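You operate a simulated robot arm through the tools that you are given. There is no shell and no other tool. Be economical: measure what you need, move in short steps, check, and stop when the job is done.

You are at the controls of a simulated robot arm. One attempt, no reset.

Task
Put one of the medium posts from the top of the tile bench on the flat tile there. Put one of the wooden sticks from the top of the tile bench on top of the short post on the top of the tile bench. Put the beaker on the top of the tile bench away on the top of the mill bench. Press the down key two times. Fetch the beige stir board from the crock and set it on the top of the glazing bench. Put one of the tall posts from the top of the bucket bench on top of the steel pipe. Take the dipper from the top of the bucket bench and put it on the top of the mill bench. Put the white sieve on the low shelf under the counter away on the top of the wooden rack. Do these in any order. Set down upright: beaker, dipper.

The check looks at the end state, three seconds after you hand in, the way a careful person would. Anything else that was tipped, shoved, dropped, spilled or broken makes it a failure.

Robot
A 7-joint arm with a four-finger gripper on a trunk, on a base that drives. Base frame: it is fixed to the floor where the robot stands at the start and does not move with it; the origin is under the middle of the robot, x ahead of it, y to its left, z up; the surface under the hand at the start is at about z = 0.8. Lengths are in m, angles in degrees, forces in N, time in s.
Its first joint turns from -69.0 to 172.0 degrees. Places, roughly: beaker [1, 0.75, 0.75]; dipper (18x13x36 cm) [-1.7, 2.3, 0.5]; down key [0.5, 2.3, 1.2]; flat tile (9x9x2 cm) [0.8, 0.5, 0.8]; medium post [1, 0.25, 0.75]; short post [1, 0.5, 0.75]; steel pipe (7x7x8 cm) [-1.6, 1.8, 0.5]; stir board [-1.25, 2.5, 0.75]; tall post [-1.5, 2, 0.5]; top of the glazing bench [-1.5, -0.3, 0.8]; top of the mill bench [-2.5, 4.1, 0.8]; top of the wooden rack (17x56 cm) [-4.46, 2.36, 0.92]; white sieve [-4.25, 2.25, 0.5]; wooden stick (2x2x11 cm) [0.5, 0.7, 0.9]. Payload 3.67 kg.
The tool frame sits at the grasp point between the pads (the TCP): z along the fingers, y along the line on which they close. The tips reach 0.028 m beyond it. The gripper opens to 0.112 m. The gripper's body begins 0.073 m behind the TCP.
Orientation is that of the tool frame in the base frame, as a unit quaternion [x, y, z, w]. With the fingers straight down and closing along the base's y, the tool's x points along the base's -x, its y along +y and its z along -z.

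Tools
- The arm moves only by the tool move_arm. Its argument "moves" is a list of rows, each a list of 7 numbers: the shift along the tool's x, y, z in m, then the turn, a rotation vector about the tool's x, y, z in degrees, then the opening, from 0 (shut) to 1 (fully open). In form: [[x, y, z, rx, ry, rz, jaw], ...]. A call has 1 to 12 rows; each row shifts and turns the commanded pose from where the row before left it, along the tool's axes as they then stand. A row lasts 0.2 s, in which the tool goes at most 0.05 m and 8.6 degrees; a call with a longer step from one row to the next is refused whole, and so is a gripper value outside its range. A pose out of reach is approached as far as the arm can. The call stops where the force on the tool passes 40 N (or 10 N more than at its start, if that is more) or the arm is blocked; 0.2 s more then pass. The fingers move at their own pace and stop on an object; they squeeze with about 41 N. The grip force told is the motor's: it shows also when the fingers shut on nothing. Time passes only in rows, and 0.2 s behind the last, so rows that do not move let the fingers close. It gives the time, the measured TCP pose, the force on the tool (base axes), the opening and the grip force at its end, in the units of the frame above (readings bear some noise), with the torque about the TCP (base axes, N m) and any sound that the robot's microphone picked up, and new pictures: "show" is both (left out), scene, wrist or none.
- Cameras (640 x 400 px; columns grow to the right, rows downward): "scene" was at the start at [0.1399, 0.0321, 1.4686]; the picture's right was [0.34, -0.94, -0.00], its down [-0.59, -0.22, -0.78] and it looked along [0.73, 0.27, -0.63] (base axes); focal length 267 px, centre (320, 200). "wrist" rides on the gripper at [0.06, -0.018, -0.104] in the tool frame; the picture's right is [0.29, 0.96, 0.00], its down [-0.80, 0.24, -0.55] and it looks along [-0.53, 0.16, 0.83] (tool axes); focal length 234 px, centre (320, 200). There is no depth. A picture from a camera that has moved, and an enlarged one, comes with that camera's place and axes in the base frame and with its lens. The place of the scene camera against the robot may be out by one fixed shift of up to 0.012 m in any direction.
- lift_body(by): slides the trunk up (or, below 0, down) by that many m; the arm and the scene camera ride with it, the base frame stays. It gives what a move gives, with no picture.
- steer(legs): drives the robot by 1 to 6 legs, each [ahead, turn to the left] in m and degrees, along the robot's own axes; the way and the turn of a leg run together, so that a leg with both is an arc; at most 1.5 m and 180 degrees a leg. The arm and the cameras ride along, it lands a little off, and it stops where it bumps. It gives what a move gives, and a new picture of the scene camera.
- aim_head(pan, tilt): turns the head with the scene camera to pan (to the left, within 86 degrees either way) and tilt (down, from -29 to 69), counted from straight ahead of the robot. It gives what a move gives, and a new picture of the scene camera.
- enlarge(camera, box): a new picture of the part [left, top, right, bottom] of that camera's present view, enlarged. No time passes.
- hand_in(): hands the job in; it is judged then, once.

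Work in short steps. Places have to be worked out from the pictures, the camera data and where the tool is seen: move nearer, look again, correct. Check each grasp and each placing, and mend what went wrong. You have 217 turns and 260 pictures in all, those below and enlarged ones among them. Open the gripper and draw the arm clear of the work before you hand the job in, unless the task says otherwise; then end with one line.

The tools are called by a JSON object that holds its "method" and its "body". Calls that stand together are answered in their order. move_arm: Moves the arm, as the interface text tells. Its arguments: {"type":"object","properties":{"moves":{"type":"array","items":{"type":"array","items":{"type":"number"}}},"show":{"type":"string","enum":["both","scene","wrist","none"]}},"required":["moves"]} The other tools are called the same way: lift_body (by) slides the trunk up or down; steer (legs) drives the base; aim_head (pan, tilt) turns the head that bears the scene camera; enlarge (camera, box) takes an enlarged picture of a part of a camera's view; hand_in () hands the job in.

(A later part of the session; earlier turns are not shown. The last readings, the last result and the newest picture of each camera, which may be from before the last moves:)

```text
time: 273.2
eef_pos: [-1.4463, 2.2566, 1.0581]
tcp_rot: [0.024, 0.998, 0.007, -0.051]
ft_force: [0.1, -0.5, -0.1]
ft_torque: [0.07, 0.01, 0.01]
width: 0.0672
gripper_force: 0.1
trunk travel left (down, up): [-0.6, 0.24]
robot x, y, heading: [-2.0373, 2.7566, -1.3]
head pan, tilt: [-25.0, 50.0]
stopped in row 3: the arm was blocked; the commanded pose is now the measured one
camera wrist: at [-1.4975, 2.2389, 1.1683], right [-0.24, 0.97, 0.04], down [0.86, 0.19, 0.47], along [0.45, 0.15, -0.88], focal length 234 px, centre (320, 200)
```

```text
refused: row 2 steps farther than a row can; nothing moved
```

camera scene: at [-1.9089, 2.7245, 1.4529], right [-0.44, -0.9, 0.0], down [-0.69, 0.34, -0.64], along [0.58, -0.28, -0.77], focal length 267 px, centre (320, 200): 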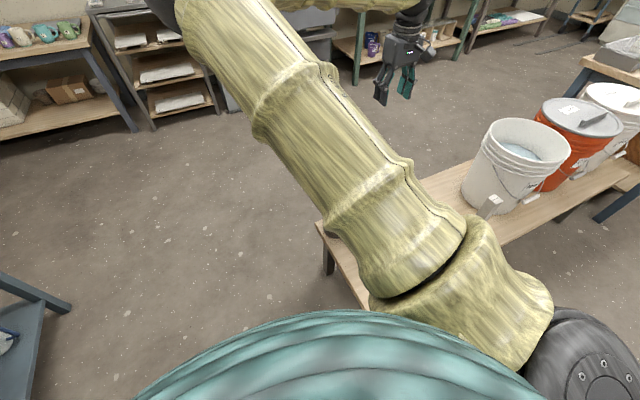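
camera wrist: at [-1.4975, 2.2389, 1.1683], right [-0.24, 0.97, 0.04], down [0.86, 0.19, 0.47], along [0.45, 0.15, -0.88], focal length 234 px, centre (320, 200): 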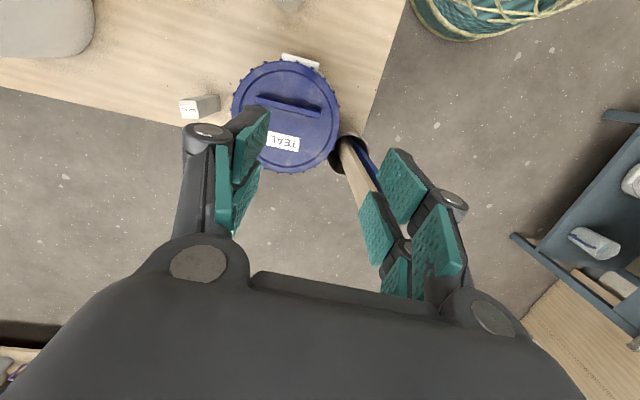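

{"method": "move_arm", "body": {"moves": [[-0.04, -0.02, -0.01, 0.8, -5.9, -1.7, 0.6], [-0.04, -0.02, -0.02, 0, 0, 0, 0.6], [-0.025, 0, -0.02, 0, 0, 0, 0.6], [0, 0, 0, 0, 0, 0, 0.6]], "show": "wrist"}}

```text
time: 274.2
eef_pos: [-1.3408, 2.2155, 1.1081]
tcp_rot: [0.007, 1.0, -0.002, 0.001]
ft_force: [0.3, 0.4, 0.4]
ft_torque: [0.01, 0.02, -0.01]
width: 0.0673
gripper_force: 0.0
trunk travel left (down, up): [-0.6, 0.24]
robot x, y, heading: [-2.0407, 2.7568, -1.1]
head pan, tilt: [-25.0, 50.0]
camera wrist: at [-1.4019, 2.1983, 1.2119], right [-0.28, 0.96, -0.01], down [0.8, 0.23, 0.56], along [0.54, 0.15, -0.83], focal length 234 px, centre (320, 200)
```

wrist: 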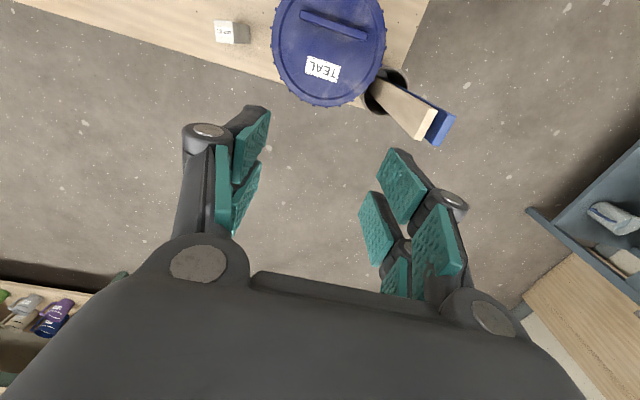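

{"method": "enlarge", "body": {"camera": "wrist", "box": [340, 50, 480, 160]}}

```text
3.64 times, centred on (410, 105) of wrist
camera zoom: at [-1.4019, 2.1983, 1.2119], right [-0.28, 0.96, -0.01], down [0.8, 0.23, 0.56], along [0.54, 0.15, -0.83], focal length 852 px, centre (-7, 546)
```

zoom: 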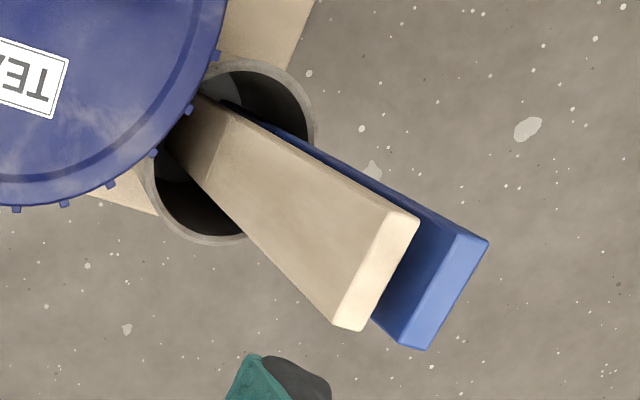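

Beige board's top is at about (-1.346, 2.379), 4.8 cm wide along x, 1.3 cm thick along y. I'll grip it across its width with the tool yawed 90°. First back up 0.15 m for arm room, then yaw the tool.

{"method": "steer", "body": {"legs": [[-0.15, 1]]}}

{"method": "move_arm", "body": {"moves": [[-0.03, 0, -0.02, 0, 0, -8.2, 0.7], [-0.03, 0, 0, 0, 0, -8.2, 0.7], [-0.03, 0, 0, 0, 0, -8.2, 0.7], [-0.02, 0, 0, 0, 0, -8.2, 0.7], [0, 0, 0, 0, 0, -8.2, 0.7], [0, 0, 0, 0, 0, -8.2, 0.7], [0, 0, 0, 0, 0, -8.2, 0.7], [0, 0, 0, 0, 0, -8.2, 0.7], [0, 0, 0, 0, 0, -8.2, 0.7], [0, 0, 0, 0, 0, -8.2, 0.7], [0, 0, 0, 0, 0, -8, 0.7], [0, 0, 0, 0, 0, 0, 0.7]], "show": "wrist"}}

```text
time: 275.5
eef_pos: [-1.4862, 2.2304, 1.1097]
tcp_rot: [-0.002, 1.0, -0.002, 0.004]
ft_force: [-0.2, 0.2, -0.2]
ft_torque: [0.03, -0.05, -0.04]
width: 0.067
gripper_force: 0.0
trunk travel left (down, up): [-0.6, 0.24]
robot x, y, heading: [-2.1871, 2.7556, 0.2]
head pan, tilt: [-25.0, 50.0]
camera scene: at [-2.0643, 2.7284, 1.4533], right [-0.42, -0.91, 0.0], down [-0.69, 0.32, -0.64], along [0.58, -0.27, -0.77], focal length 267 px, centre (320, 200)
```

scene: 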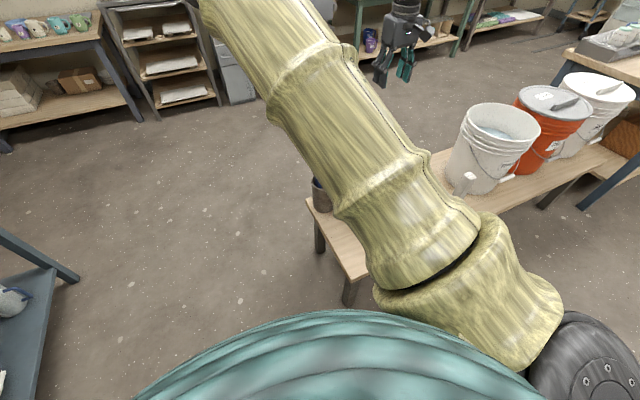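

```text
time: 278.1
eef_pos: [-1.3767, 2.2523, 1.1288]
tcp_rot: [0.709, -0.705, 0.004, 0.0]
ft_force: [-0.6, 0.0, 0.4]
ft_torque: [0.01, 0.02, -0.01]
width: 0.0785
gripper_force: 0.1
trunk travel left (down, up): [-0.6, 0.24]
robot x, y, heading: [-2.1908, 2.7609, -0.2]
head pan, tilt: [-25.0, 50.0]
camera wrist: at [-1.36, 2.1922, 1.2336], right [-0.96, -0.29, 0.0], down [-0.25, 0.8, 0.55], along [-0.16, 0.53, -0.84], focal length 234 px, centre (320, 200)
```

wrist: 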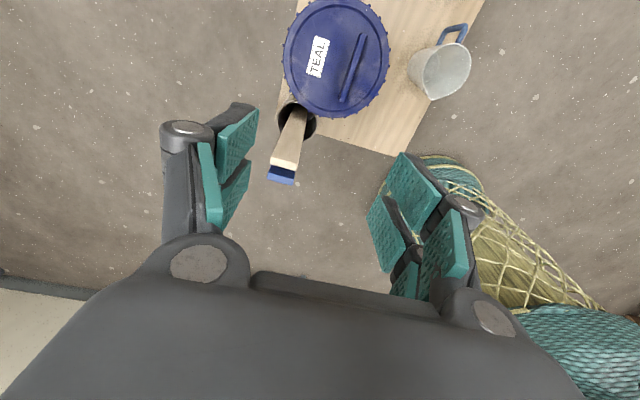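

Yaw worked. Enlarge on the board from this angle.

{"method": "enlarge", "body": {"camera": "wrist", "box": [240, 80, 360, 200]}}

```text
3.33 times, centred on (300, 140) of wrist
camera zoom: at [-1.36, 2.1922, 1.2336], right [-0.96, -0.29, 0.0], down [-0.25, 0.8, 0.55], along [-0.16, 0.53, -0.84], focal length 781 px, centre (387, 400)
```

zoom: 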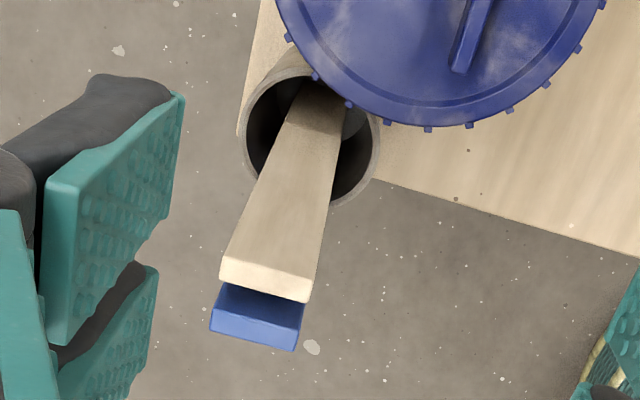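

Triangulated: beige top centre at (-1.349, 2.372, 0.864). Move over it and descend partway.

{"method": "move_arm", "body": {"moves": [[-0.04, -0.01, 0, 0, 0, 0, 0.7], [-0.04, -0.01, 0, 0, 0, 0, 0.7], [-0.037, -0.008, 0, 0, 0, 0, 0.7], [0, 0, 0.05, 0, 0, 0, 0.7], [0, 0, 0.05, 0, 0, 0, 0.7], [0, 0, 0.05, 0, 0, 0, 0.7], [0, 0, 0, 0, 0, 0, 0.7]], "show": "wrist"}}

```text
time: 279.7
eef_pos: [-1.3494, 2.3692, 0.9813]
tcp_rot: [0.709, -0.706, 0.004, 0.0]
ft_force: [0.2, 1.2, 1.1]
ft_torque: [-0.02, -0.03, 0.02]
width: 0.0784
gripper_force: 0.1
trunk travel left (down, up): [-0.6, 0.24]
robot x, y, heading: [-2.191, 2.7588, 0.0]
head pan, tilt: [-25.0, 50.0]
camera wrist: at [-1.3327, 2.3089, 1.0864], right [-0.96, -0.29, 0.0], down [-0.25, 0.8, 0.55], along [-0.16, 0.53, -0.84], focal length 234 px, centre (320, 200)
```

wrist: 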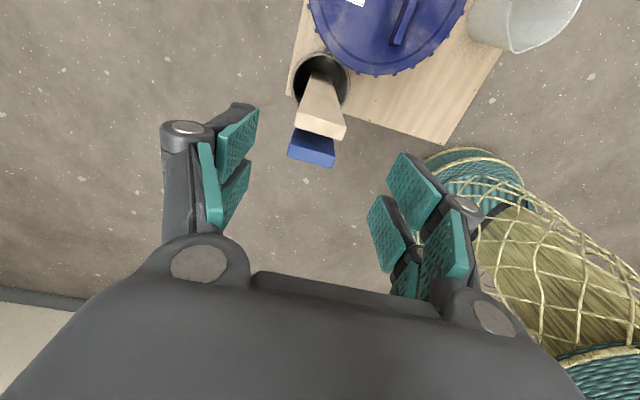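

Aligned. Descend to z≈0.83 and close.

{"method": "move_arm", "body": {"moves": [[-0.001, 0.002, 0.045, 0, 0, 0, 0.7], [0, 0, 0.045, 0, 0, 0, 0.7], [0, 0, 0.04, 0, 0, 0, 0.7], [0, 0, 0.02, 0, 0, 0, 0.7], [0, 0, 0, 0, 0, 0, 0.5], [0, 0, 0, 0, 0, 0, 0.3], [0, 0, 0, 0, 0, 0, 0.3], [0, 0, 0, 0, 0, 0, 0.3]], "show": "wrist"}}

```text
time: 281.5
eef_pos: [-1.3512, 2.3679, 0.8284]
tcp_rot: [0.709, -0.705, 0.004, -0.001]
ft_force: [0.4, -0.9, -0.1]
ft_torque: [-0.15, -0.07, 0.01]
width: 0.0454
gripper_force: 41.4
trunk travel left (down, up): [-0.6, 0.24]
robot x, y, heading: [-2.1915, 2.7577, 0.1]
head pan, tilt: [-25.0, 50.0]
camera wrist: at [-1.3342, 2.3076, 0.9332], right [-0.96, -0.29, 0.0], down [-0.25, 0.8, 0.55], along [-0.16, 0.53, -0.84], focal length 234 px, centre (320, 200)
```

wrist: 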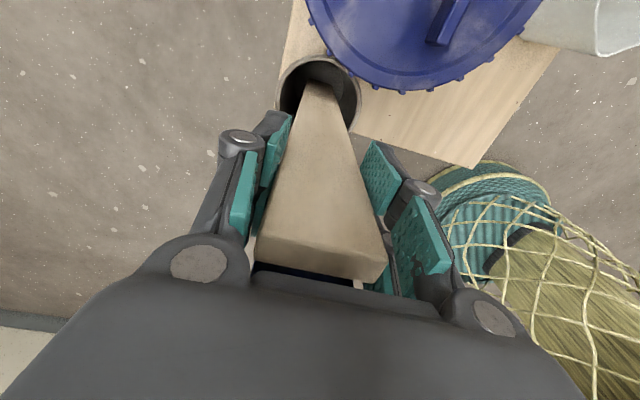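

Gripped (4.5 cm). Lift straight up 0.42 m.

{"method": "move_arm", "body": {"moves": [[0, 0, -0.015, 0, 0, 0, 0.3], [0, 0, -0.03, 0, 0, 0, 0.3], [0, 0, -0.04, 0, 0, 0, 0.3], [0, 0, -0.04, 0, 0, 0, 0.3], [0, 0, -0.04, 0, 0, 0, 0.3], [0, 0, -0.04, 0, 0, 0, 0.3], [0, 0, -0.04, 0, 0, 0, 0.3], [0, 0, -0.04, 0, 0, 0, 0.3], [0, 0, -0.04, 0, 0, 0, 0.3], [0, 0, -0.04, 0, 0, 0, 0.3], [0, 0, -0.04, 0, 0, 0, 0.3], [0, 0, -0.02, 0, 0, 0, 0.3]], "show": "wrist"}}

```text
time: 284.1
eef_pos: [-1.3515, 2.3684, 1.2539]
tcp_rot: [0.709, -0.705, 0.003, 0.001]
ft_force: [0.6, 0.0, -4.4]
ft_torque: [-0.06, 0.01, 0.04]
width: 0.0456
gripper_force: 41.0
trunk travel left (down, up): [-0.6, 0.24]
robot x, y, heading: [-2.1928, 2.7608, -0.0]
head pan, tilt: [-25.0, 50.0]
camera wrist: at [-1.334, 2.3094, 1.3584], right [-0.96, -0.29, 0.0], down [-0.25, 0.8, 0.55], along [-0.16, 0.53, -0.84], focal length 234 px, centre (320, 200)
```

wrist: 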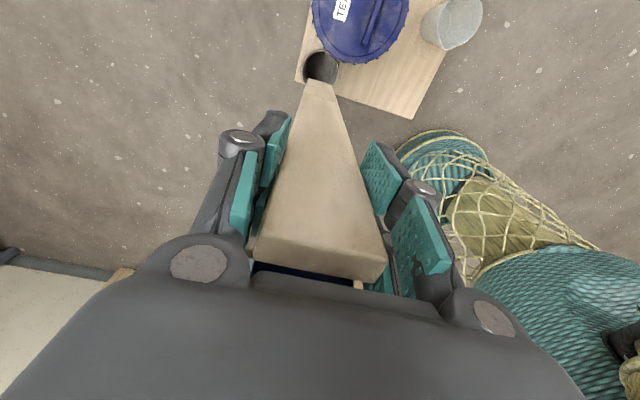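

The weight seems high and the crock looks empty; check from the head camera whether the blue board came too.

{"method": "aim_head", "body": {"pan": -25, "tilt": 15}}

```text
time: 285.1
eef_pos: [-1.3517, 2.369, 1.2522]
tcp_rot: [0.709, -0.705, 0.003, 0.0]
ft_force: [0.4, 0.8, -4.0]
ft_torque: [-0.06, -0.03, 0.02]
width: 0.0457
gripper_force: 41.2
trunk travel left (down, up): [-0.6, 0.24]
robot x, y, heading: [-2.1937, 2.7576, -0.0]
head pan, tilt: [-25.0, 15.0]
camera scene: at [-2.0469, 2.7212, 1.5067], right [-0.42, -0.91, 0.0], down [-0.24, 0.11, -0.97], along [0.87, -0.41, -0.26], focal length 267 px, centre (320, 200)
```

scene: 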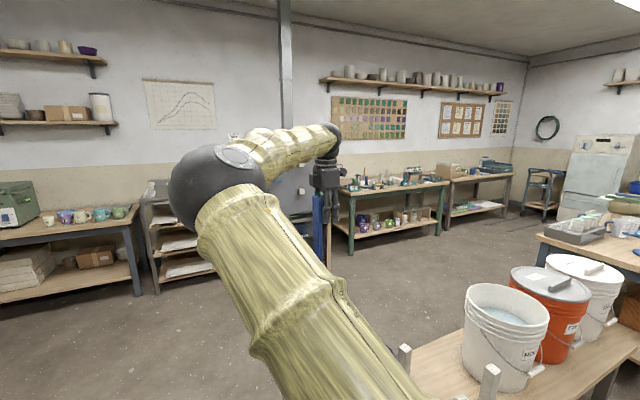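

{"method": "enlarge", "body": {"camera": "scene", "box": [280, 120, 370, 290]}}

```text
2.35 times, centred on (325, 205) of scene
camera zoom: at [-2.0469, 2.7212, 1.5067], right [-0.42, -0.91, 0.0], down [-0.24, 0.11, -0.97], along [0.87, -0.41, -0.26], focal length 629 px, centre (308, 188)
```

zoom: 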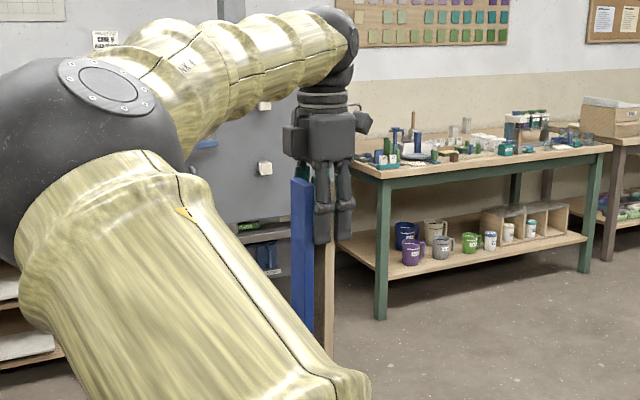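

The blue board was pinched too. I lower both back into the crock, checking alignment at the mouth.

{"method": "move_arm", "body": {"moves": [[0, 0, 0.04, 0, 0, 0, 0.3], [0, 0, 0.04, 0, 0, 0, 0.3], [0, 0, 0.04, 0, 0, 0, 0.3], [0, 0, 0.04, 0, 0, 0, 0.3], [0, 0, 0.04, 0, 0, 0, 0.3], [0, 0, 0.03, 0, 0, 0, 0.3], [0, 0, 0, 0, 0, 0, 0.3]], "show": "none"}}

{"method": "enlarge", "body": {"camera": "wrist", "box": [230, 20, 400, 140]}}

```text
time: 286.8
eef_pos: [-1.3514, 2.3704, 1.0228]
tcp_rot: [0.709, -0.705, 0.004, -0.001]
ft_force: [-0.5, -0.4, -4.6]
ft_torque: [-0.08, 0.0, 0.01]
width: 0.0457
gripper_force: 41.0
trunk travel left (down, up): [-0.6, 0.24]
robot x, y, heading: [-2.193, 2.7561, -0.1]
head pan, tilt: [-25.0, 15.0]
```

```text
3.33 times, centred on (315, 80) of wrist
camera zoom: at [-1.3336, 2.3099, 1.1274], right [-0.96, -0.29, 0.0], down [-0.25, 0.8, 0.55], along [-0.16, 0.53, -0.84], focal length 781 px, centre (337, 600)
```

zoom: 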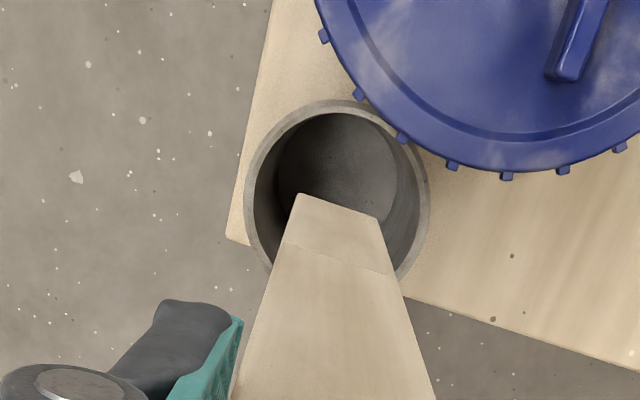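

Boards line up with the crock mouth. Lower the rest of the way with care.

{"method": "move_arm", "body": {"moves": [[0, 0, 0.03, 0, 0, 0, 0.3], [0, 0, 0.03, 0, 0, 0, 0.3], [0, 0, 0.03, 0, 0, 0, 0.3], [0, 0, 0.03, 0, 0, 0, 0.3], [0, 0, 0.03, 0, 0, 0, 0.3], [0, 0, 0.02, 0, 0, 0, 0.3], [0, 0, 0.015, 0, 0, 0, 0.3], [0, 0, 0.004, 0, 0, 0, 0.3], [0, 0, 0, 0, 0, 0, 0.3]], "show": "none"}}

```text
time: 288.8
eef_pos: [-1.3506, 2.3683, 0.833]
tcp_rot: [0.709, -0.705, 0.004, 0.0]
ft_force: [0.3, -0.2, -4.0]
ft_torque: [-0.08, 0.02, 0.02]
width: 0.0456
gripper_force: 40.6
trunk travel left (down, up): [-0.6, 0.24]
robot x, y, heading: [-2.1904, 2.757, -0.2]
head pan, tilt: [-25.0, 15.0]
```

Down 4 mm more, release, and view.

{"method": "move_arm", "body": {"moves": [[0, 0, 0.004, 0, 0, 0, 0.3], [0, 0, 0, 0, 0, 0, 0.45], [0, 0, 0, 0, 0, 0, 0.6], [0, 0, 0, 0, 0, 0, 0.7], [0, 0, -0.04, 0, 0, 0, 0.7], [0, 0, -0.04, 0, 0, 0, 0.7], [0, 0, -0.03, 0, 0, 0, 0.7], [0.04, 0, 0, 0, 0, 0, 0.7], [0, 0, 0, 0, 0, 0, 0.7]], "show": "none"}}

{"method": "enlarge", "body": {"camera": "wrist", "box": [240, 20, 400, 180]}}

```text
time: 290.8
eef_pos: [-1.3517, 2.3297, 0.942]
tcp_rot: [0.71, -0.705, 0.005, 0.001]
ft_force: [0.3, 0.8, 0.7]
ft_torque: [-0.06, -0.01, 0.0]
width: 0.0785
gripper_force: 0.2
trunk travel left (down, up): [-0.6, 0.24]
robot x, y, heading: [-2.1942, 2.7571, -0.1]
head pan, tilt: [-25.0, 15.0]
```

```text
2.50 times, centred on (320, 100) of wrist
camera zoom: at [-1.3335, 2.2706, 1.0463], right [-0.96, -0.29, 0.0], down [-0.25, 0.8, 0.55], along [-0.16, 0.52, -0.84], focal length 585 px, centre (320, 450)
```

zoom: 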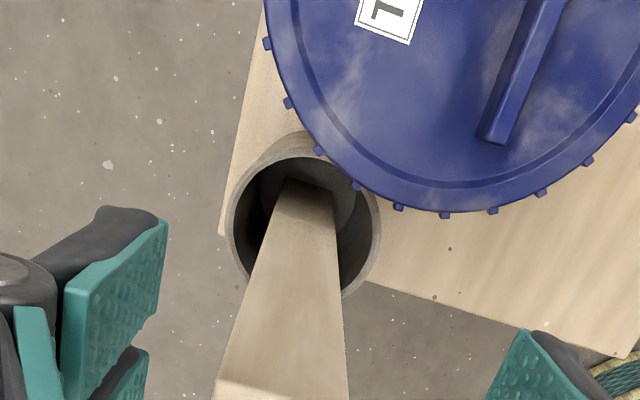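

{"method": "enlarge", "body": {"camera": "wrist", "box": [240, 100, 400, 260]}}

```text
2.50 times, centred on (320, 180) of wrist
camera zoom: at [-1.3335, 2.2706, 1.0463], right [-0.96, -0.29, 0.0], down [-0.25, 0.8, 0.55], along [-0.16, 0.52, -0.84], focal length 585 px, centre (320, 250)
```

zoom: 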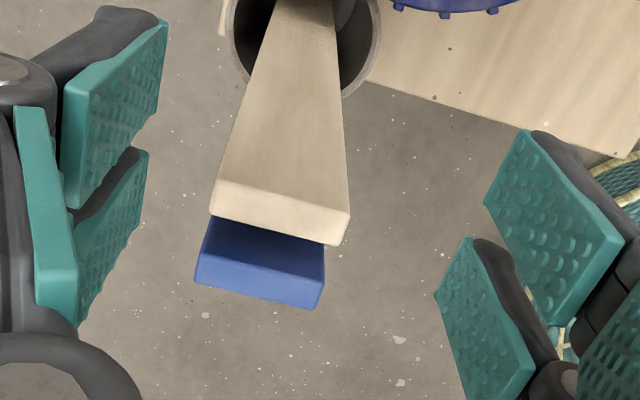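

Blue's near face is ~2 cm behind the beige one. I re-grip with the hand shifted 1.4 cm away from the blue board.

{"method": "move_arm", "body": {"moves": [[-0.024, 0, 0.02, 0, 0, 0, 0.7], [0, 0, 0.04, 0, 0, 0, 0.7], [0, 0, 0.04, 0, 0, 0, 0.7], [0, 0, 0.005, 0, 0, 0, 0.7], [0, 0, 0, 0, 0, 0, 0.5], [0, 0, 0, 0, 0, 0, 0.3], [0, 0, 0, 0, 0, 0, 0.3], [0, 0, -0.03, 0, 0, 0, 0.3], [0, 0, -0.04, 0, 0, 0, 0.3], [0, 0, -0.04, 0, 0, 0, 0.3], [0, 0, 0, 0, 0, 0, 0.3]], "show": "wrist"}}

```text
time: 293.1
eef_pos: [-1.3506, 2.353, 0.9446]
tcp_rot: [0.708, -0.706, 0.003, 0.0]
ft_force: [0.5, 0.6, -1.6]
ft_torque: [-0.04, 0.01, -0.04]
width: 0.045
gripper_force: 40.6
trunk travel left (down, up): [-0.6, 0.24]
robot x, y, heading: [-2.1926, 2.7572, 0.2]
head pan, tilt: [-25.0, 15.0]
camera wrist: at [-1.3323, 2.2928, 1.0494], right [-0.96, -0.29, 0.0], down [-0.25, 0.8, 0.55], along [-0.16, 0.53, -0.84], focal length 234 px, centre (320, 200)
```

wrist: 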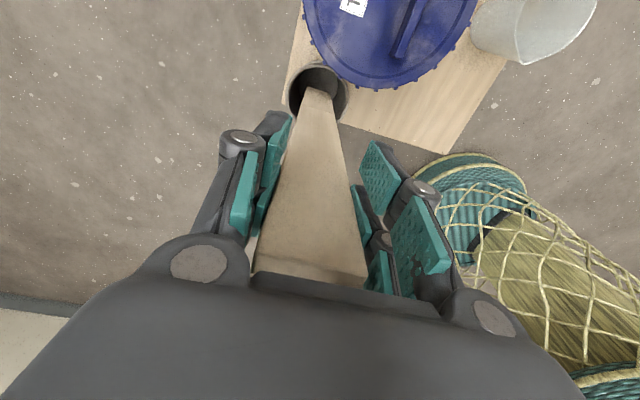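

Only one board's weight now (~2 N). Lift the rest of the way and look from the head.

{"method": "move_arm", "body": {"moves": [[0, 0, -0.03, 0, 0, 0, 0.3], [0, 0, -0.04, 0, 0, 0, 0.3], [0, 0, -0.04, 0, 0, 0, 0.3], [0, 0, -0.04, 0, 0, 0, 0.3], [0, 0, -0.04, 0, 0, 0, 0.3], [0, 0, -0.04, 0, 0, 0, 0.3], [0, 0, -0.04, 0, 0, 0, 0.3], [0, 0, -0.03, 0, 0, 0, 0.3], [0, 0, 0, 0, 0, 0, 0.3]], "show": "scene"}}

{"method": "enlarge", "body": {"camera": "wrist", "box": [160, 0, 480, 200]}}

```text
time: 295.1
eef_pos: [-1.3526, 2.3534, 1.2452]
tcp_rot: [0.709, -0.706, 0.004, 0.001]
ft_force: [-0.3, 0.3, -2.1]
ft_torque: [-0.01, 0.02, 0.01]
width: 0.0453
gripper_force: 41.7
trunk travel left (down, up): [-0.6, 0.24]
robot x, y, heading: [-2.1908, 2.7569, 0.2]
head pan, tilt: [-25.0, 15.0]
camera scene: at [-2.0467, 2.7213, 1.5067], right [-0.42, -0.91, 0.0], down [-0.24, 0.11, -0.97], along [0.88, -0.41, -0.26], focal length 267 px, centre (320, 200)
```

scene: 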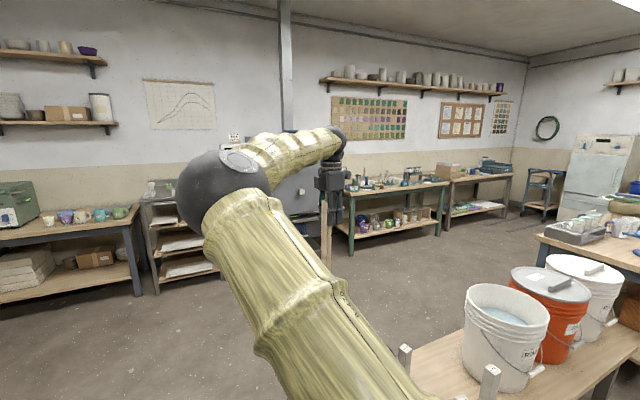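

```text
2.00 times, centred on (320, 100) of wrist
camera zoom: at [-1.3354, 2.2937, 1.35], right [-0.96, -0.29, 0.0], down [-0.25, 0.8, 0.55], along [-0.16, 0.53, -0.84], focal length 468 px, centre (320, 400)
```

zoom: 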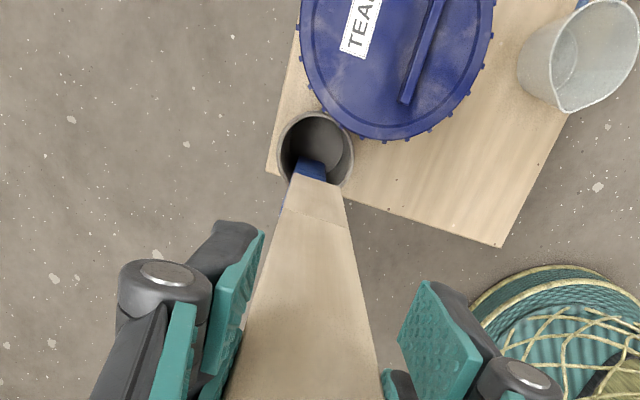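

Beige board alone in hand. Back off, turn south, and drive along the west side toward the glazing bench.

{"method": "steer", "body": {"legs": [[-0.25, 0], [0, -45], [0, -45], [1.2, 0]]}}

{"method": "aim_head", "body": {"pan": 45, "tilt": 25}}

```text
time: 306.8
eef_pos: [-2.875, 0.7178, 1.2451]
tcp_rot: [0.006, 1.0, -0.002, -0.003]
ft_force: [0.6, -0.5, -1.1]
ft_torque: [0.01, 0.04, 0.03]
width: 0.0453
gripper_force: 41.0
trunk travel left (down, up): [-0.6, 0.24]
robot x, y, heading: [-2.4603, 1.5504, -91.3]
head pan, tilt: [-25.0, 15.0]
camera scene: at [-2.4898, 1.4188, 1.5068], right [-0.9, 0.44, 0.0], down [0.11, 0.23, -0.97], along [-0.42, -0.87, -0.26], focal length 267 px, centre (320, 200)
```

scene: 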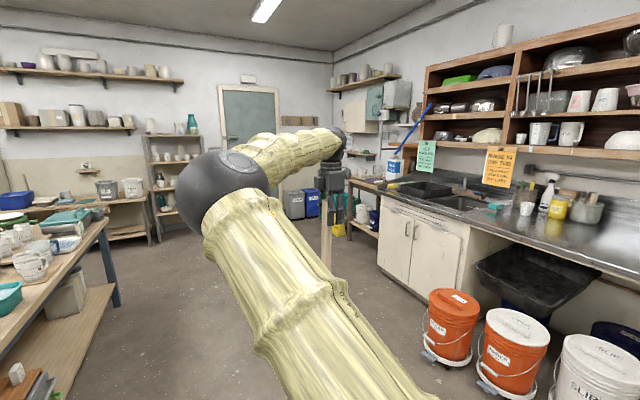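

```text
time: 308.2
eef_pos: [-2.8754, 0.7194, 1.2463]
tcp_rot: [0.007, 1.0, -0.003, -0.002]
ft_force: [0.1, 1.0, -1.7]
ft_torque: [-0.01, 0.05, 0.0]
width: 0.0451
gripper_force: 40.9
trunk travel left (down, up): [-0.6, 0.24]
robot x, y, heading: [-2.4557, 1.5494, -91.1]
head pan, tilt: [45.0, 25.0]
camera scene: at [-2.3849, 1.4368, 1.4906], right [-0.72, -0.69, 0.0], down [-0.29, 0.3, -0.91], along [0.63, -0.65, -0.42], focal length 267 px, centre (320, 200)
```

scene: 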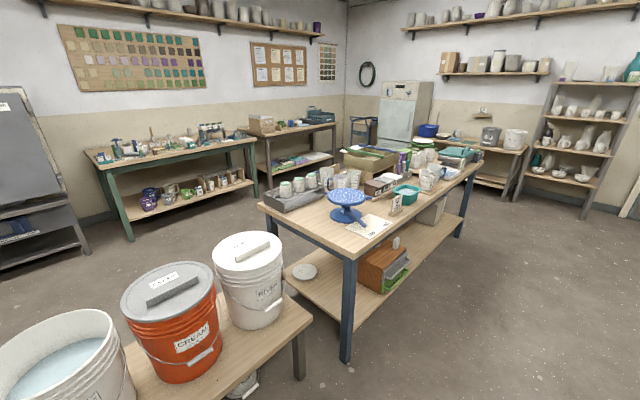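

Zoom on the glazing bench top to find a free strip.

{"method": "enlarge", "body": {"camera": "scene", "box": [250, 130, 500, 270]}}

```text
2.56 times, centred on (375, 200) of scene
camera zoom: at [-2.3849, 1.4368, 1.4906], right [-0.72, -0.69, 0.0], down [-0.29, 0.3, -0.91], along [0.63, -0.65, -0.42], focal length 685 px, centre (179, 200)
```

zoom: 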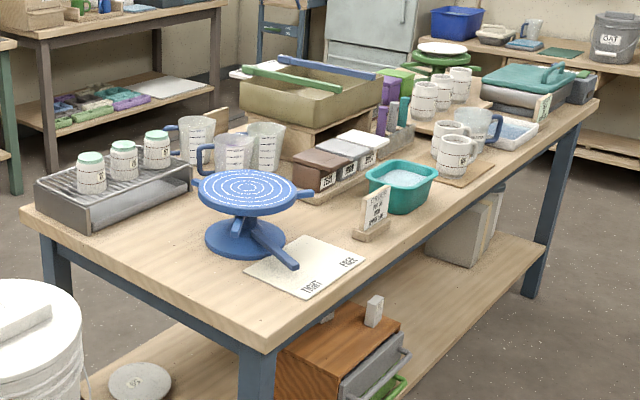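

A free strip lies along the bench's north edge (x −1.84…−1.36, y 0.53…0.68). I'll go to the west side and face north so the tool can lay the board pointing right (east).

{"method": "steer", "body": {"legs": [[0, 7], [0.85, 0], [0.85, 0], [0, -62], [0, -62], [0, -62]]}}

{"method": "aim_head", "body": {"pan": -45, "tilt": 35}}

```text
time: 325.6
eef_pos: [-1.884, 0.6895, 1.2452]
tcp_rot: [1.0, -0.002, 0.002, -0.002]
ft_force: [0.9, -0.7, -2.1]
ft_torque: [-0.01, -0.01, 0.02]
width: 0.0453
gripper_force: 40.8
trunk travel left (down, up): [-0.6, 0.24]
robot x, y, heading: [-2.297, -0.1483, 89.4]
head pan, tilt: [45.0, 25.0]
camera scene: at [-2.3518, -0.0255, 1.4906], right [0.71, 0.7, 0.0], down [0.3, -0.3, -0.91], along [-0.63, 0.65, -0.42], focal length 267 px, centre (320, 200)
```

scene: 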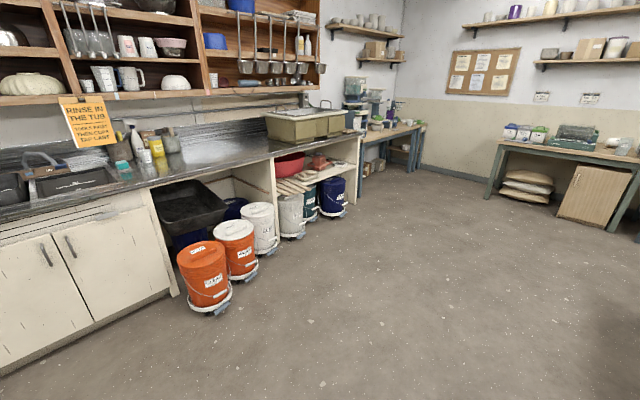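

```text
time: 327.3
eef_pos: [-1.8834, 0.6908, 1.2451]
tcp_rot: [1.0, -0.003, 0.003, -0.003]
ft_force: [-0.2, 0.1, -0.8]
ft_torque: [-0.02, -0.02, -0.01]
width: 0.0454
gripper_force: 41.9
trunk travel left (down, up): [-0.6, 0.24]
robot x, y, heading: [-2.2987, -0.1431, 89.3]
head pan, tilt: [-45.0, 35.0]
camera scene: at [-2.2248, -0.0296, 1.4748], right [0.7, -0.71, 0.0], down [-0.41, -0.4, -0.82], along [0.58, 0.57, -0.57], focal length 267 px, centre (320, 200)
```

scene: 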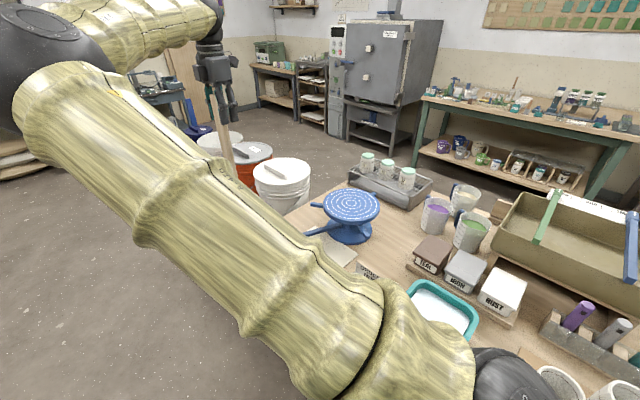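

Shift to y≈0.61 and tilt the tool toward the east, camera side up.

{"method": "move_arm", "body": {"moves": [[0, 0.04, 0, 0, 0, 0, 0.3], [0, 0.04, 0, 0, 0, 0, 0.3], [0, 0, 0, 0, 8.5, 0, 0.3], [0, 0, 0, 0, 8.5, 0, 0.3], [0, 0, 0, 0, 8.5, 0, 0.3], [0, 0, 0, 0, 8.5, 0, 0.3], [0, 0, 0, 0, 8.5, 0, 0.3], [0, 0, 0, 0, 8.5, 0, 0.3], [0, 0, 0, 0, 8.5, 0, 0.3], [0, 0, 0, 0, 8.5, 0, 0.3], [0, 0, 0, 0, 0, 0, 0.3]], "show": "scene"}}

```text
time: 328.1
eef_pos: [-1.8665, 0.6105, 1.1075]
tcp_rot: [0.994, -0.009, 0.055, 0.098]
ft_force: [-0.5, -0.3, -1.3]
ft_torque: [0.1, -0.02, 0.02]
width: 0.0453
gripper_force: 40.8
trunk travel left (down, up): [-0.6, 0.24]
robot x, y, heading: [-2.2994, -0.1471, 89.5]
head pan, tilt: [-45.0, 35.0]
stopped in row 4: the arm was blocked; the commanded pose is now the measured one
camera scene: at [-2.2256, -0.0302, 1.4749], right [0.7, -0.71, 0.0], down [-0.41, -0.4, -0.82], along [0.58, 0.57, -0.57], focal length 267 px, centre (320, 200)
```

scene: 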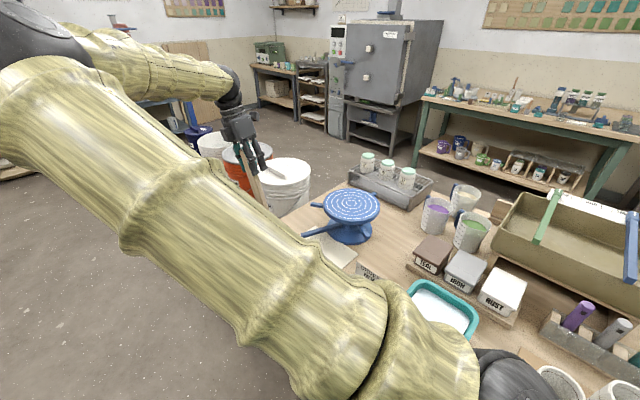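

Too close again for this posture. Raise and extend the hand north, then I'll back the base up for more room.

{"method": "move_arm", "body": {"moves": [[0, -0.02, -0.04, 0, 0, 0, 0.3], [0, -0.03, -0.035, 0, 0, 0, 0.3], [0, -0.03, -0.035, 0, -5, 0, 0.3], [0, -0.03, -0.035, 0, -6, 0, 0.3], [0, 0, 0, 0, 0, 0, 0.3]], "show": "none"}}

{"method": "steer", "body": {"legs": [[-0.2, 0]]}}

```text
time: 329.3
eef_pos: [-1.8804, 0.7465, 1.2309]
tcp_rot: [0.994, -0.017, -0.04, 0.096]
ft_force: [-0.7, -0.7, -2.1]
ft_torque: [0.08, -0.1, -0.01]
width: 0.0452
gripper_force: 40.8
trunk travel left (down, up): [-0.6, 0.24]
robot x, y, heading: [-2.2971, -0.1445, 89.4]
head pan, tilt: [-45.0, 35.0]
```

```text
time: 330.9
eef_pos: [-1.8795, 0.543, 1.2312]
tcp_rot: [0.994, -0.019, -0.039, 0.096]
ft_force: [-0.1, -0.7, -0.4]
ft_torque: [0.1, -0.09, 0.06]
width: 0.0452
gripper_force: 41.5
trunk travel left (down, up): [-0.6, 0.24]
robot x, y, heading: [-2.3022, -0.3479, 89.5]
head pan, tilt: [-45.0, 35.0]
camera scene: at [-2.2267, -0.2321, 1.475], right [0.7, -0.71, 0.0], down [-0.41, -0.4, -0.82], along [0.59, 0.57, -0.57], focal length 267 px, centre (320, 200)
```

scene: 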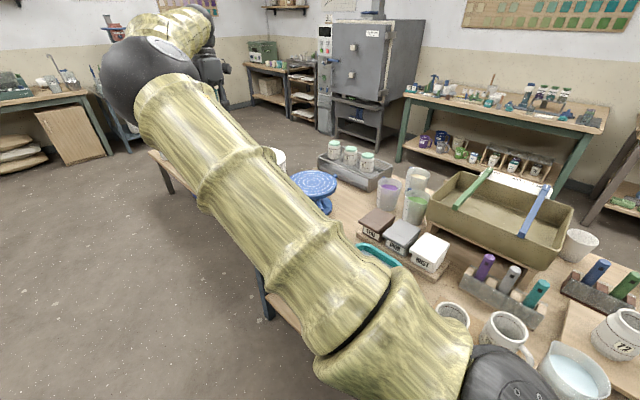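

Now correct the attitude, extend to y≈0.60, and try tilting eastward from here.

{"method": "move_arm", "body": {"moves": [[0, -0.03, -0.01, 5.5, 2.3, -1, 0.3], [0, -0.03, -0.01, 5.5, 2.3, -1, 0.3], [0, 0, 0, 0, 8, 0, 0.3], [0, 0, 0, 0, 8, 0, 0.3], [0, 0, 0, 0, 8, 0, 0.3], [0, 0, 0, 0, 8, 0, 0.3], [0, 0, 0, 0, 0, 0, 0.3]], "show": "wrist"}}

```text
time: 332.5
eef_pos: [-1.8759, 0.6053, 1.2408]
tcp_rot: [0.961, -0.001, 0.276, 0.0]
ft_force: [0.1, 0.2, -1.4]
ft_torque: [0.02, 0.11, 0.02]
width: 0.0452
gripper_force: 41.4
trunk travel left (down, up): [-0.6, 0.24]
robot x, y, heading: [-2.2969, -0.3431, 89.5]
head pan, tilt: [-45.0, 35.0]
camera wrist: at [-1.8811, 0.6235, 1.3615], right [0.24, -0.96, 0.15], down [-0.97, -0.24, 0.05], along [-0.01, -0.16, -0.99], focal length 234 px, centre (320, 200)
```

wrist: 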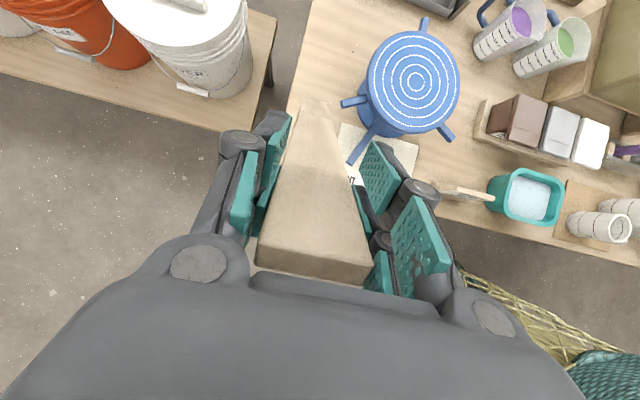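

Tilting works here. Continue to ~80°.

{"method": "move_arm", "body": {"moves": [[0, 0, 0, 0, 8, 0, 0.3], [0, 0, 0, 0, 8, 0, 0.3], [0, 0, 0, 0, 8, 0, 0.3], [0, 0, 0, 0, 8, 0, 0.3], [0, 0, 0, 0, 8, 0, 0.3], [0, 0, 0, 0, 8, 0, 0.3], [0, 0, 0, 0, 0, 0, 0.3]], "show": "scene"}}

```text
time: 334.1
eef_pos: [-1.8745, 0.6112, 1.2418]
tcp_rot: [0.899, 0.0, 0.437, 0.001]
ft_force: [0.3, -0.2, -2.0]
ft_torque: [0.01, 0.16, -0.02]
width: 0.0453
gripper_force: 40.9
out of reach, approached as far as the arm can: row 3, 4, 5, 6
trunk travel left (down, up): [-0.6, 0.24]
robot x, y, heading: [-2.298, -0.3422, 89.4]
head pan, tilt: [-45.0, 35.0]
camera scene: at [-2.2268, -0.2299, 1.4747], right [0.7, -0.71, 0.0], down [-0.41, -0.4, -0.82], along [0.59, 0.57, -0.57], focal length 267 px, centre (320, 200)
```

scene: 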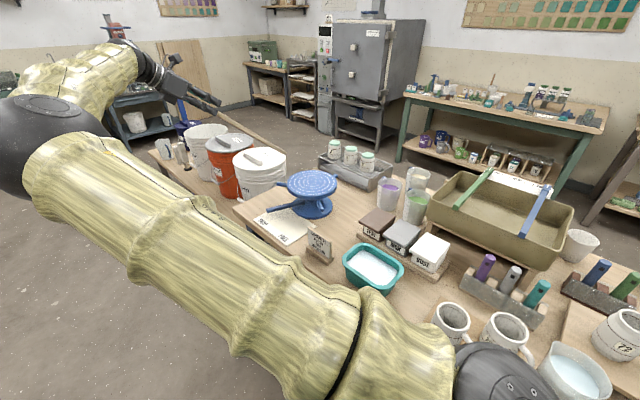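

Tilt stops at 52°, enough: I'll touch the far end down, then lower the near end letting the board pivot in the grip. Move east 0.175 m, then lower with the trunk.

{"method": "move_arm", "body": {"moves": [[0.027, 0, 0.0345, 0, 0, 0, 0.3], [0.027, 0, 0.0345, 0, 0, 0, 0.3], [0.027, 0, 0.0345, 0, 0, 0, 0.3], [0.027, 0, 0.0345, 0, 0, 0, 0.3], [0, 0, 0, 0, 0, 0, 0.3]], "show": "wrist"}}

```text
time: 335.3
eef_pos: [-1.7006, 0.6095, 1.2427]
tcp_rot: [0.899, -0.001, 0.439, 0.002]
ft_force: [-0.9, 0.3, -1.1]
ft_torque: [0.01, 0.18, 0.01]
width: 0.0454
gripper_force: 41.0
trunk travel left (down, up): [-0.6, 0.24]
robot x, y, heading: [-2.2993, -0.3456, 89.6]
head pan, tilt: [-45.0, 35.0]
camera wrist: at [-1.7467, 0.6274, 1.3541], right [0.18, -0.96, 0.23], down [-0.93, -0.24, -0.29], along [0.33, -0.16, -0.93], focal length 234 px, centre (320, 200)
```

wrist: 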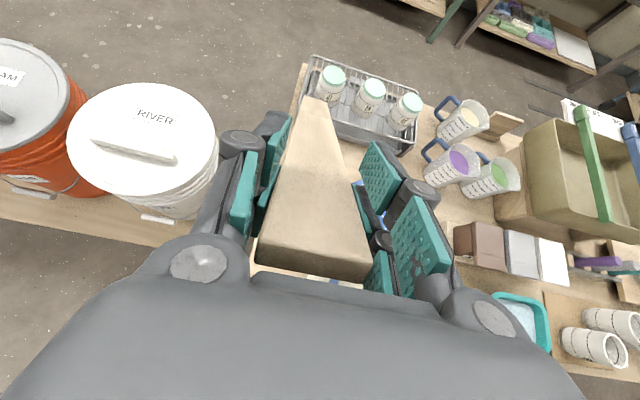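

Far end will land short of the tray. Lower the trunk 0.17 m.

{"method": "lift_body", "body": {"by": -0.17}}

{"method": "enlarge", "body": {"camera": "wrist", "box": [180, 20, 500, 220]}}

```text
time: 337.2
eef_pos: [-1.6978, 0.6097, 1.0721]
tcp_rot: [0.899, -0.002, 0.438, 0.002]
ft_force: [0.3, 0.1, -1.4]
ft_torque: [-0.01, 0.2, 0.0]
width: 0.0454
gripper_force: 40.3
trunk travel left (down, up): [-0.43, 0.41]
robot x, y, heading: [-2.3013, -0.3484, 89.5]
head pan, tilt: [-45.0, 35.0]
```

```text
2.00 times, centred on (340, 120) of wrist
camera zoom: at [-1.7442, 0.6271, 1.1829], right [0.17, -0.96, 0.23], down [-0.93, -0.24, -0.28], along [0.33, -0.16, -0.93], focal length 468 px, centre (280, 360)
```

zoom: 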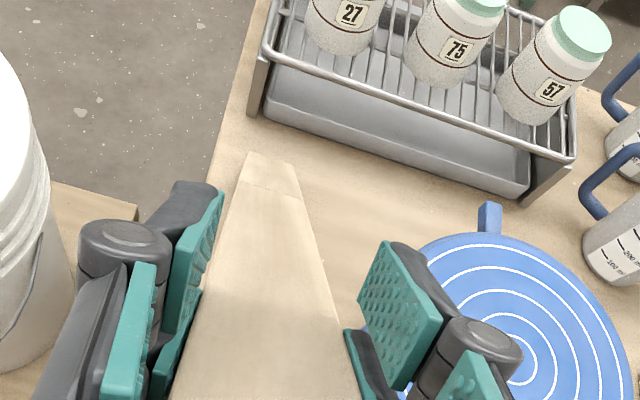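

Clear landing zone. Creep down until the far end touches.

{"method": "move_arm", "body": {"moves": [[-0.0158, 0, 0.0123, 0, 0, 0, 0.3], [-0.0158, 0, 0.0123, 0, 0, 0, 0.3], [-0.0079, 0, 0.0062, 0, 0, 0, 0.3], [-0.0079, 0, 0.0062, 0, 0, 0, 0.3], [0, 0, 0, 0, 0, 0, 0.3]], "show": "none"}}

```text
time: 338.4
eef_pos: [-1.6991, 0.6089, 1.0123]
tcp_rot: [0.899, -0.001, 0.437, 0.001]
ft_force: [-1.5, 0.8, 3.2]
ft_torque: [0.11, -0.62, 0.12]
width: 0.0453
gripper_force: 41.1
trunk travel left (down, up): [-0.43, 0.41]
robot x, y, heading: [-2.2965, -0.3445, 89.5]
head pan, tilt: [-45.0, 35.0]
```

Far end touches. Now lower the near end along an arc so the board pivots in the grip.

{"method": "move_arm", "body": {"moves": [[-0.0144, 0, 0.0, 0, 0, 0, 0.3], [-0.0144, 0, 0.0001, 0, 0, 0, 0.3], [-0.0144, 0, 0.0012, 0, 0, 0, 0.3], [-0.0143, 0, 0.0012, 0, 0, 0, 0.3], [0, 0, 0, 0, 0, 0, 0.3]], "show": "wrist"}}

```text
time: 339.6
eef_pos: [-1.7332, 0.6084, 0.965]
tcp_rot: [0.899, -0.001, 0.438, 0.001]
ft_force: [-0.4, -0.2, 0.3]
ft_torque: [-0.01, -0.36, 0.04]
width: 0.0452
gripper_force: 41.1
trunk travel left (down, up): [-0.43, 0.41]
robot x, y, heading: [-2.2998, -0.3427, 89.3]
head pan, tilt: [-45.0, 35.0]
camera wrist: at [-1.7787, 0.6263, 1.0766], right [0.18, -0.96, 0.23], down [-0.93, -0.24, -0.28], along [0.33, -0.16, -0.93], focal length 234 px, centre (320, 200)
```

wrist: 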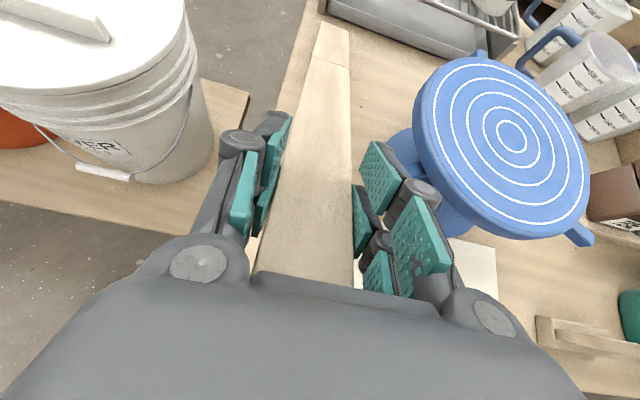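

The board is pivoting as intended. Continue the arc.

{"method": "move_arm", "body": {"moves": [[-0.0142, 0, 0.0025, 0, 0, 0, 0.3], [-0.0141, 0, 0.0025, 0, 0, 0, 0.3], [-0.0139, 0, 0.0037, 0, 0, 0, 0.3], [-0.0139, 0, 0.0038, 0, 0, 0, 0.3], [-0.0136, 0, 0.005, 0, 0, 0, 0.3], [-0.0135, 0, 0.005, 0, 0, 0, 0.3], [0, 0, 0, 0, 0, 0, 0.3]], "show": "wrist"}}

```text
time: 341.2
eef_pos: [-1.7661, 0.6093, 0.8846]
tcp_rot: [0.899, 0.0, 0.437, 0.001]
ft_force: [-0.1, -0.4, -0.4]
ft_torque: [-0.03, -0.31, -0.05]
width: 0.0451
gripper_force: 40.5
trunk travel left (down, up): [-0.43, 0.41]
robot x, y, heading: [-2.2973, -0.3485, 89.4]
head pan, tilt: [-45.0, 35.0]
camera wrist: at [-1.8122, 0.6268, 0.9967], right [0.17, -0.96, 0.23], down [-0.93, -0.24, -0.28], along [0.33, -0.16, -0.93], focal length 234 px, centre (320, 200)
```

wrist: 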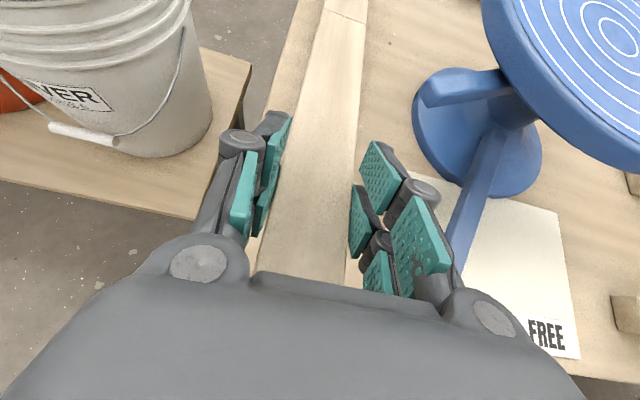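

Nearly flat. Lower ~4.5 cm more and look.

{"method": "move_arm", "body": {"moves": [[-0.0144, 0, 0.0075, 0, 0, 0, 0.3], [-0.0144, 0, 0.0075, 0, 0, 0, 0.3], [-0.01, 0, 0.006, 0, 0, 0, 0.3], [0, 0, 0, 0, 0, 0, 0.3]], "show": "wrist"}}

```text
time: 342.2
eef_pos: [-1.7733, 0.6084, 0.84]
tcp_rot: [0.899, -0.001, 0.438, 0.002]
ft_force: [0.6, -0.3, 0.0]
ft_torque: [-0.01, -0.56, -0.13]
width: 0.0453
gripper_force: 40.9
trunk travel left (down, up): [-0.43, 0.41]
robot x, y, heading: [-2.2993, -0.3452, 89.5]
head pan, tilt: [-45.0, 35.0]
camera wrist: at [-1.8192, 0.6265, 0.9523], right [0.17, -0.96, 0.23], down [-0.93, -0.24, -0.28], along [0.33, -0.16, -0.93], focal length 234 px, centre (320, 200)
```

wrist: 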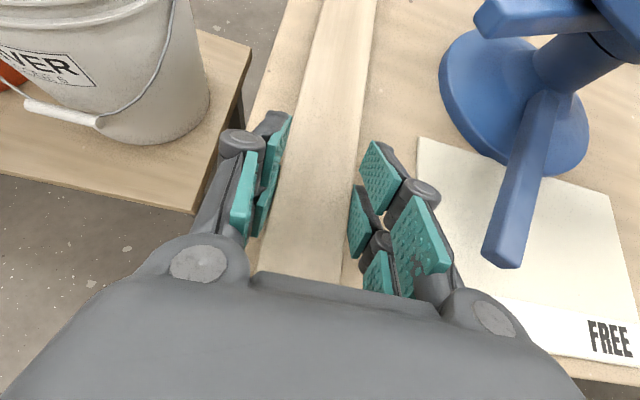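

Lower ~1 cm more, then release and withdraw backward along the fingers.

{"method": "move_arm", "body": {"moves": [[-0.006, 0, 0.004, 0, 0, 0, 0.3], [-0.003, 0, 0.002, 0, 0, 0, 0.3], [0, 0, 0, 0, 0, 0, 0.45], [0, 0, 0, 0, 0, 0, 0.55], [0, 0, 0, 0, 0, 0, 0.55]], "show": "wrist"}}

```text
time: 343.4
eef_pos: [-1.7751, 0.6068, 0.8339]
tcp_rot: [0.899, -0.002, 0.438, 0.0]
ft_force: [10.4, 1.2, 24.0]
ft_torque: [0.07, -0.46, 0.01]
width: 0.0585
gripper_force: 0.1
trunk travel left (down, up): [-0.43, 0.41]
robot x, y, heading: [-2.2982, -0.3484, 89.3]
head pan, tilt: [-45.0, 35.0]
camera wrist: at [-1.8204, 0.6246, 0.9463], right [0.17, -0.96, 0.23], down [-0.93, -0.24, -0.29], along [0.33, -0.16, -0.93], focal length 234 px, centre (320, 200)
```

wrist: 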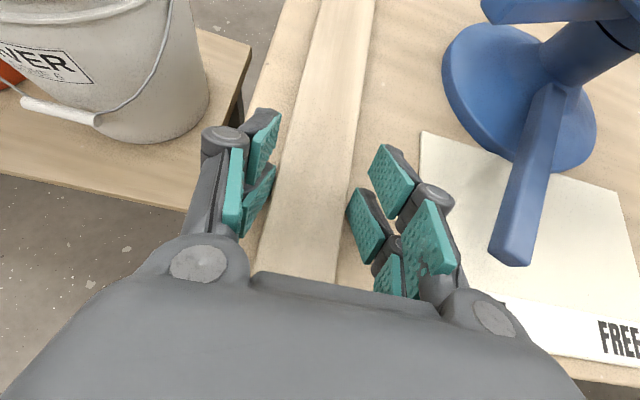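

Board is released flat; fingertips touch the bench. Withdraw up and back.

{"method": "move_arm", "body": {"moves": [[0.004, 0, -0.004, 0, 0, 0, 0.55], [0, 0, -0.03, 0, 0, 0, 0.55], [0, 0, -0.045, 0, 0, 0, 0.55], [0, 0, -0.045, 0, 0, 0, 0.55], [0.02, 0, -0.04, 0, 0, 0, 0.55], [0, 0, 0, 0, 0, 0, 0.55]], "show": "wrist"}}

```text
time: 344.8
eef_pos: [-1.8903, 0.6117, 0.9492]
tcp_rot: [0.899, -0.001, 0.438, 0.002]
ft_force: [0.3, -0.1, 0.0]
ft_torque: [0.02, 0.04, -0.01]
width: 0.0616
gripper_force: 0.0
trunk travel left (down, up): [-0.43, 0.41]
robot x, y, heading: [-2.2984, -0.342, 89.5]
head pan, tilt: [-45.0, 35.0]
camera wrist: at [-1.9367, 0.6286, 1.0605], right [0.17, -0.96, 0.23], down [-0.93, -0.24, -0.28], along [0.33, -0.16, -0.93], focal length 234 px, centre (320, 200)
```

wrist: 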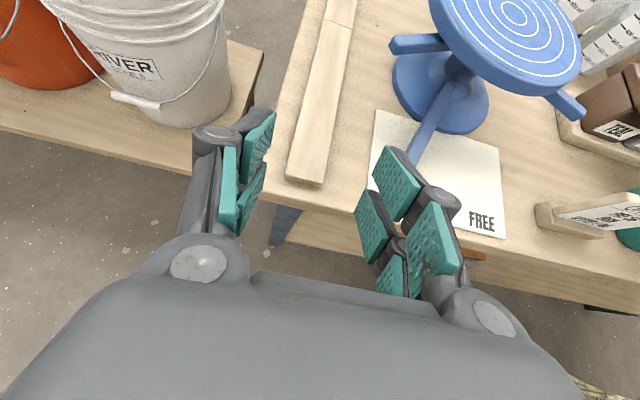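

Board lies flat on the glazing bench. Next the key: raise the trunk fully for clearance and drive around to the aisle by the kiln, keeping this arm posture (tool pointing right).

{"method": "lift_body", "body": {"by": 0.38}}

{"method": "steer", "body": {"legs": [[1.1, 0.5], [1.1, 0], [1.05, 0], [0, -45], [0, -45], [1.35, 0]]}}

```text
time: 348.5
eef_pos: [-1.8906, 0.6118, 1.3297]
tcp_rot: [0.899, -0.001, 0.438, 0.002]
ft_force: [0.9, 0.3, 0.2]
ft_torque: [-0.01, 0.01, 0.0]
width: 0.0616
gripper_force: 0.1
trunk travel left (down, up): [-0.81, 0.03]
robot x, y, heading: [-2.3018, -0.3411, 89.5]
head pan, tilt: [-45.0, 35.0]
```

```text
time: 374.6
eef_pos: [-0.0526, 2.5352, 1.329]
tcp_rot: [0.644, -0.627, 0.313, 0.306]
ft_force: [0.2, 0.0, 0.4]
ft_torque: [-0.02, -0.03, 0.0]
width: 0.0619
gripper_force: 0.0
trunk travel left (down, up): [-0.81, 0.03]
robot x, y, heading: [-1.0181, 2.9153, 1.4]
head pan, tilt: [-45.0, 35.0]
camera scene: at [-0.8985, 2.857, 1.6848], right [-0.69, -0.72, 0.0], down [-0.41, 0.4, -0.82], along [0.59, -0.57, -0.57], focal length 267 px, centre (320, 200)
```

scene: 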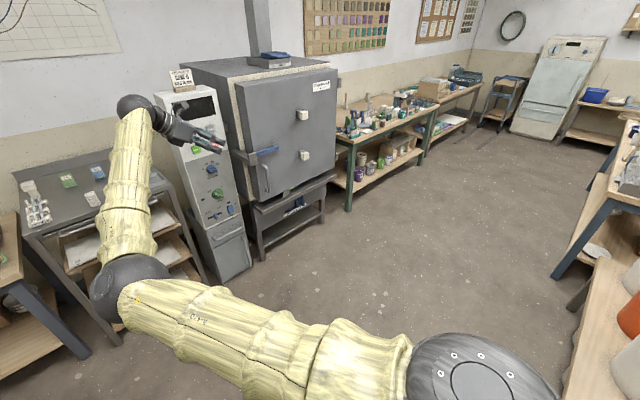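

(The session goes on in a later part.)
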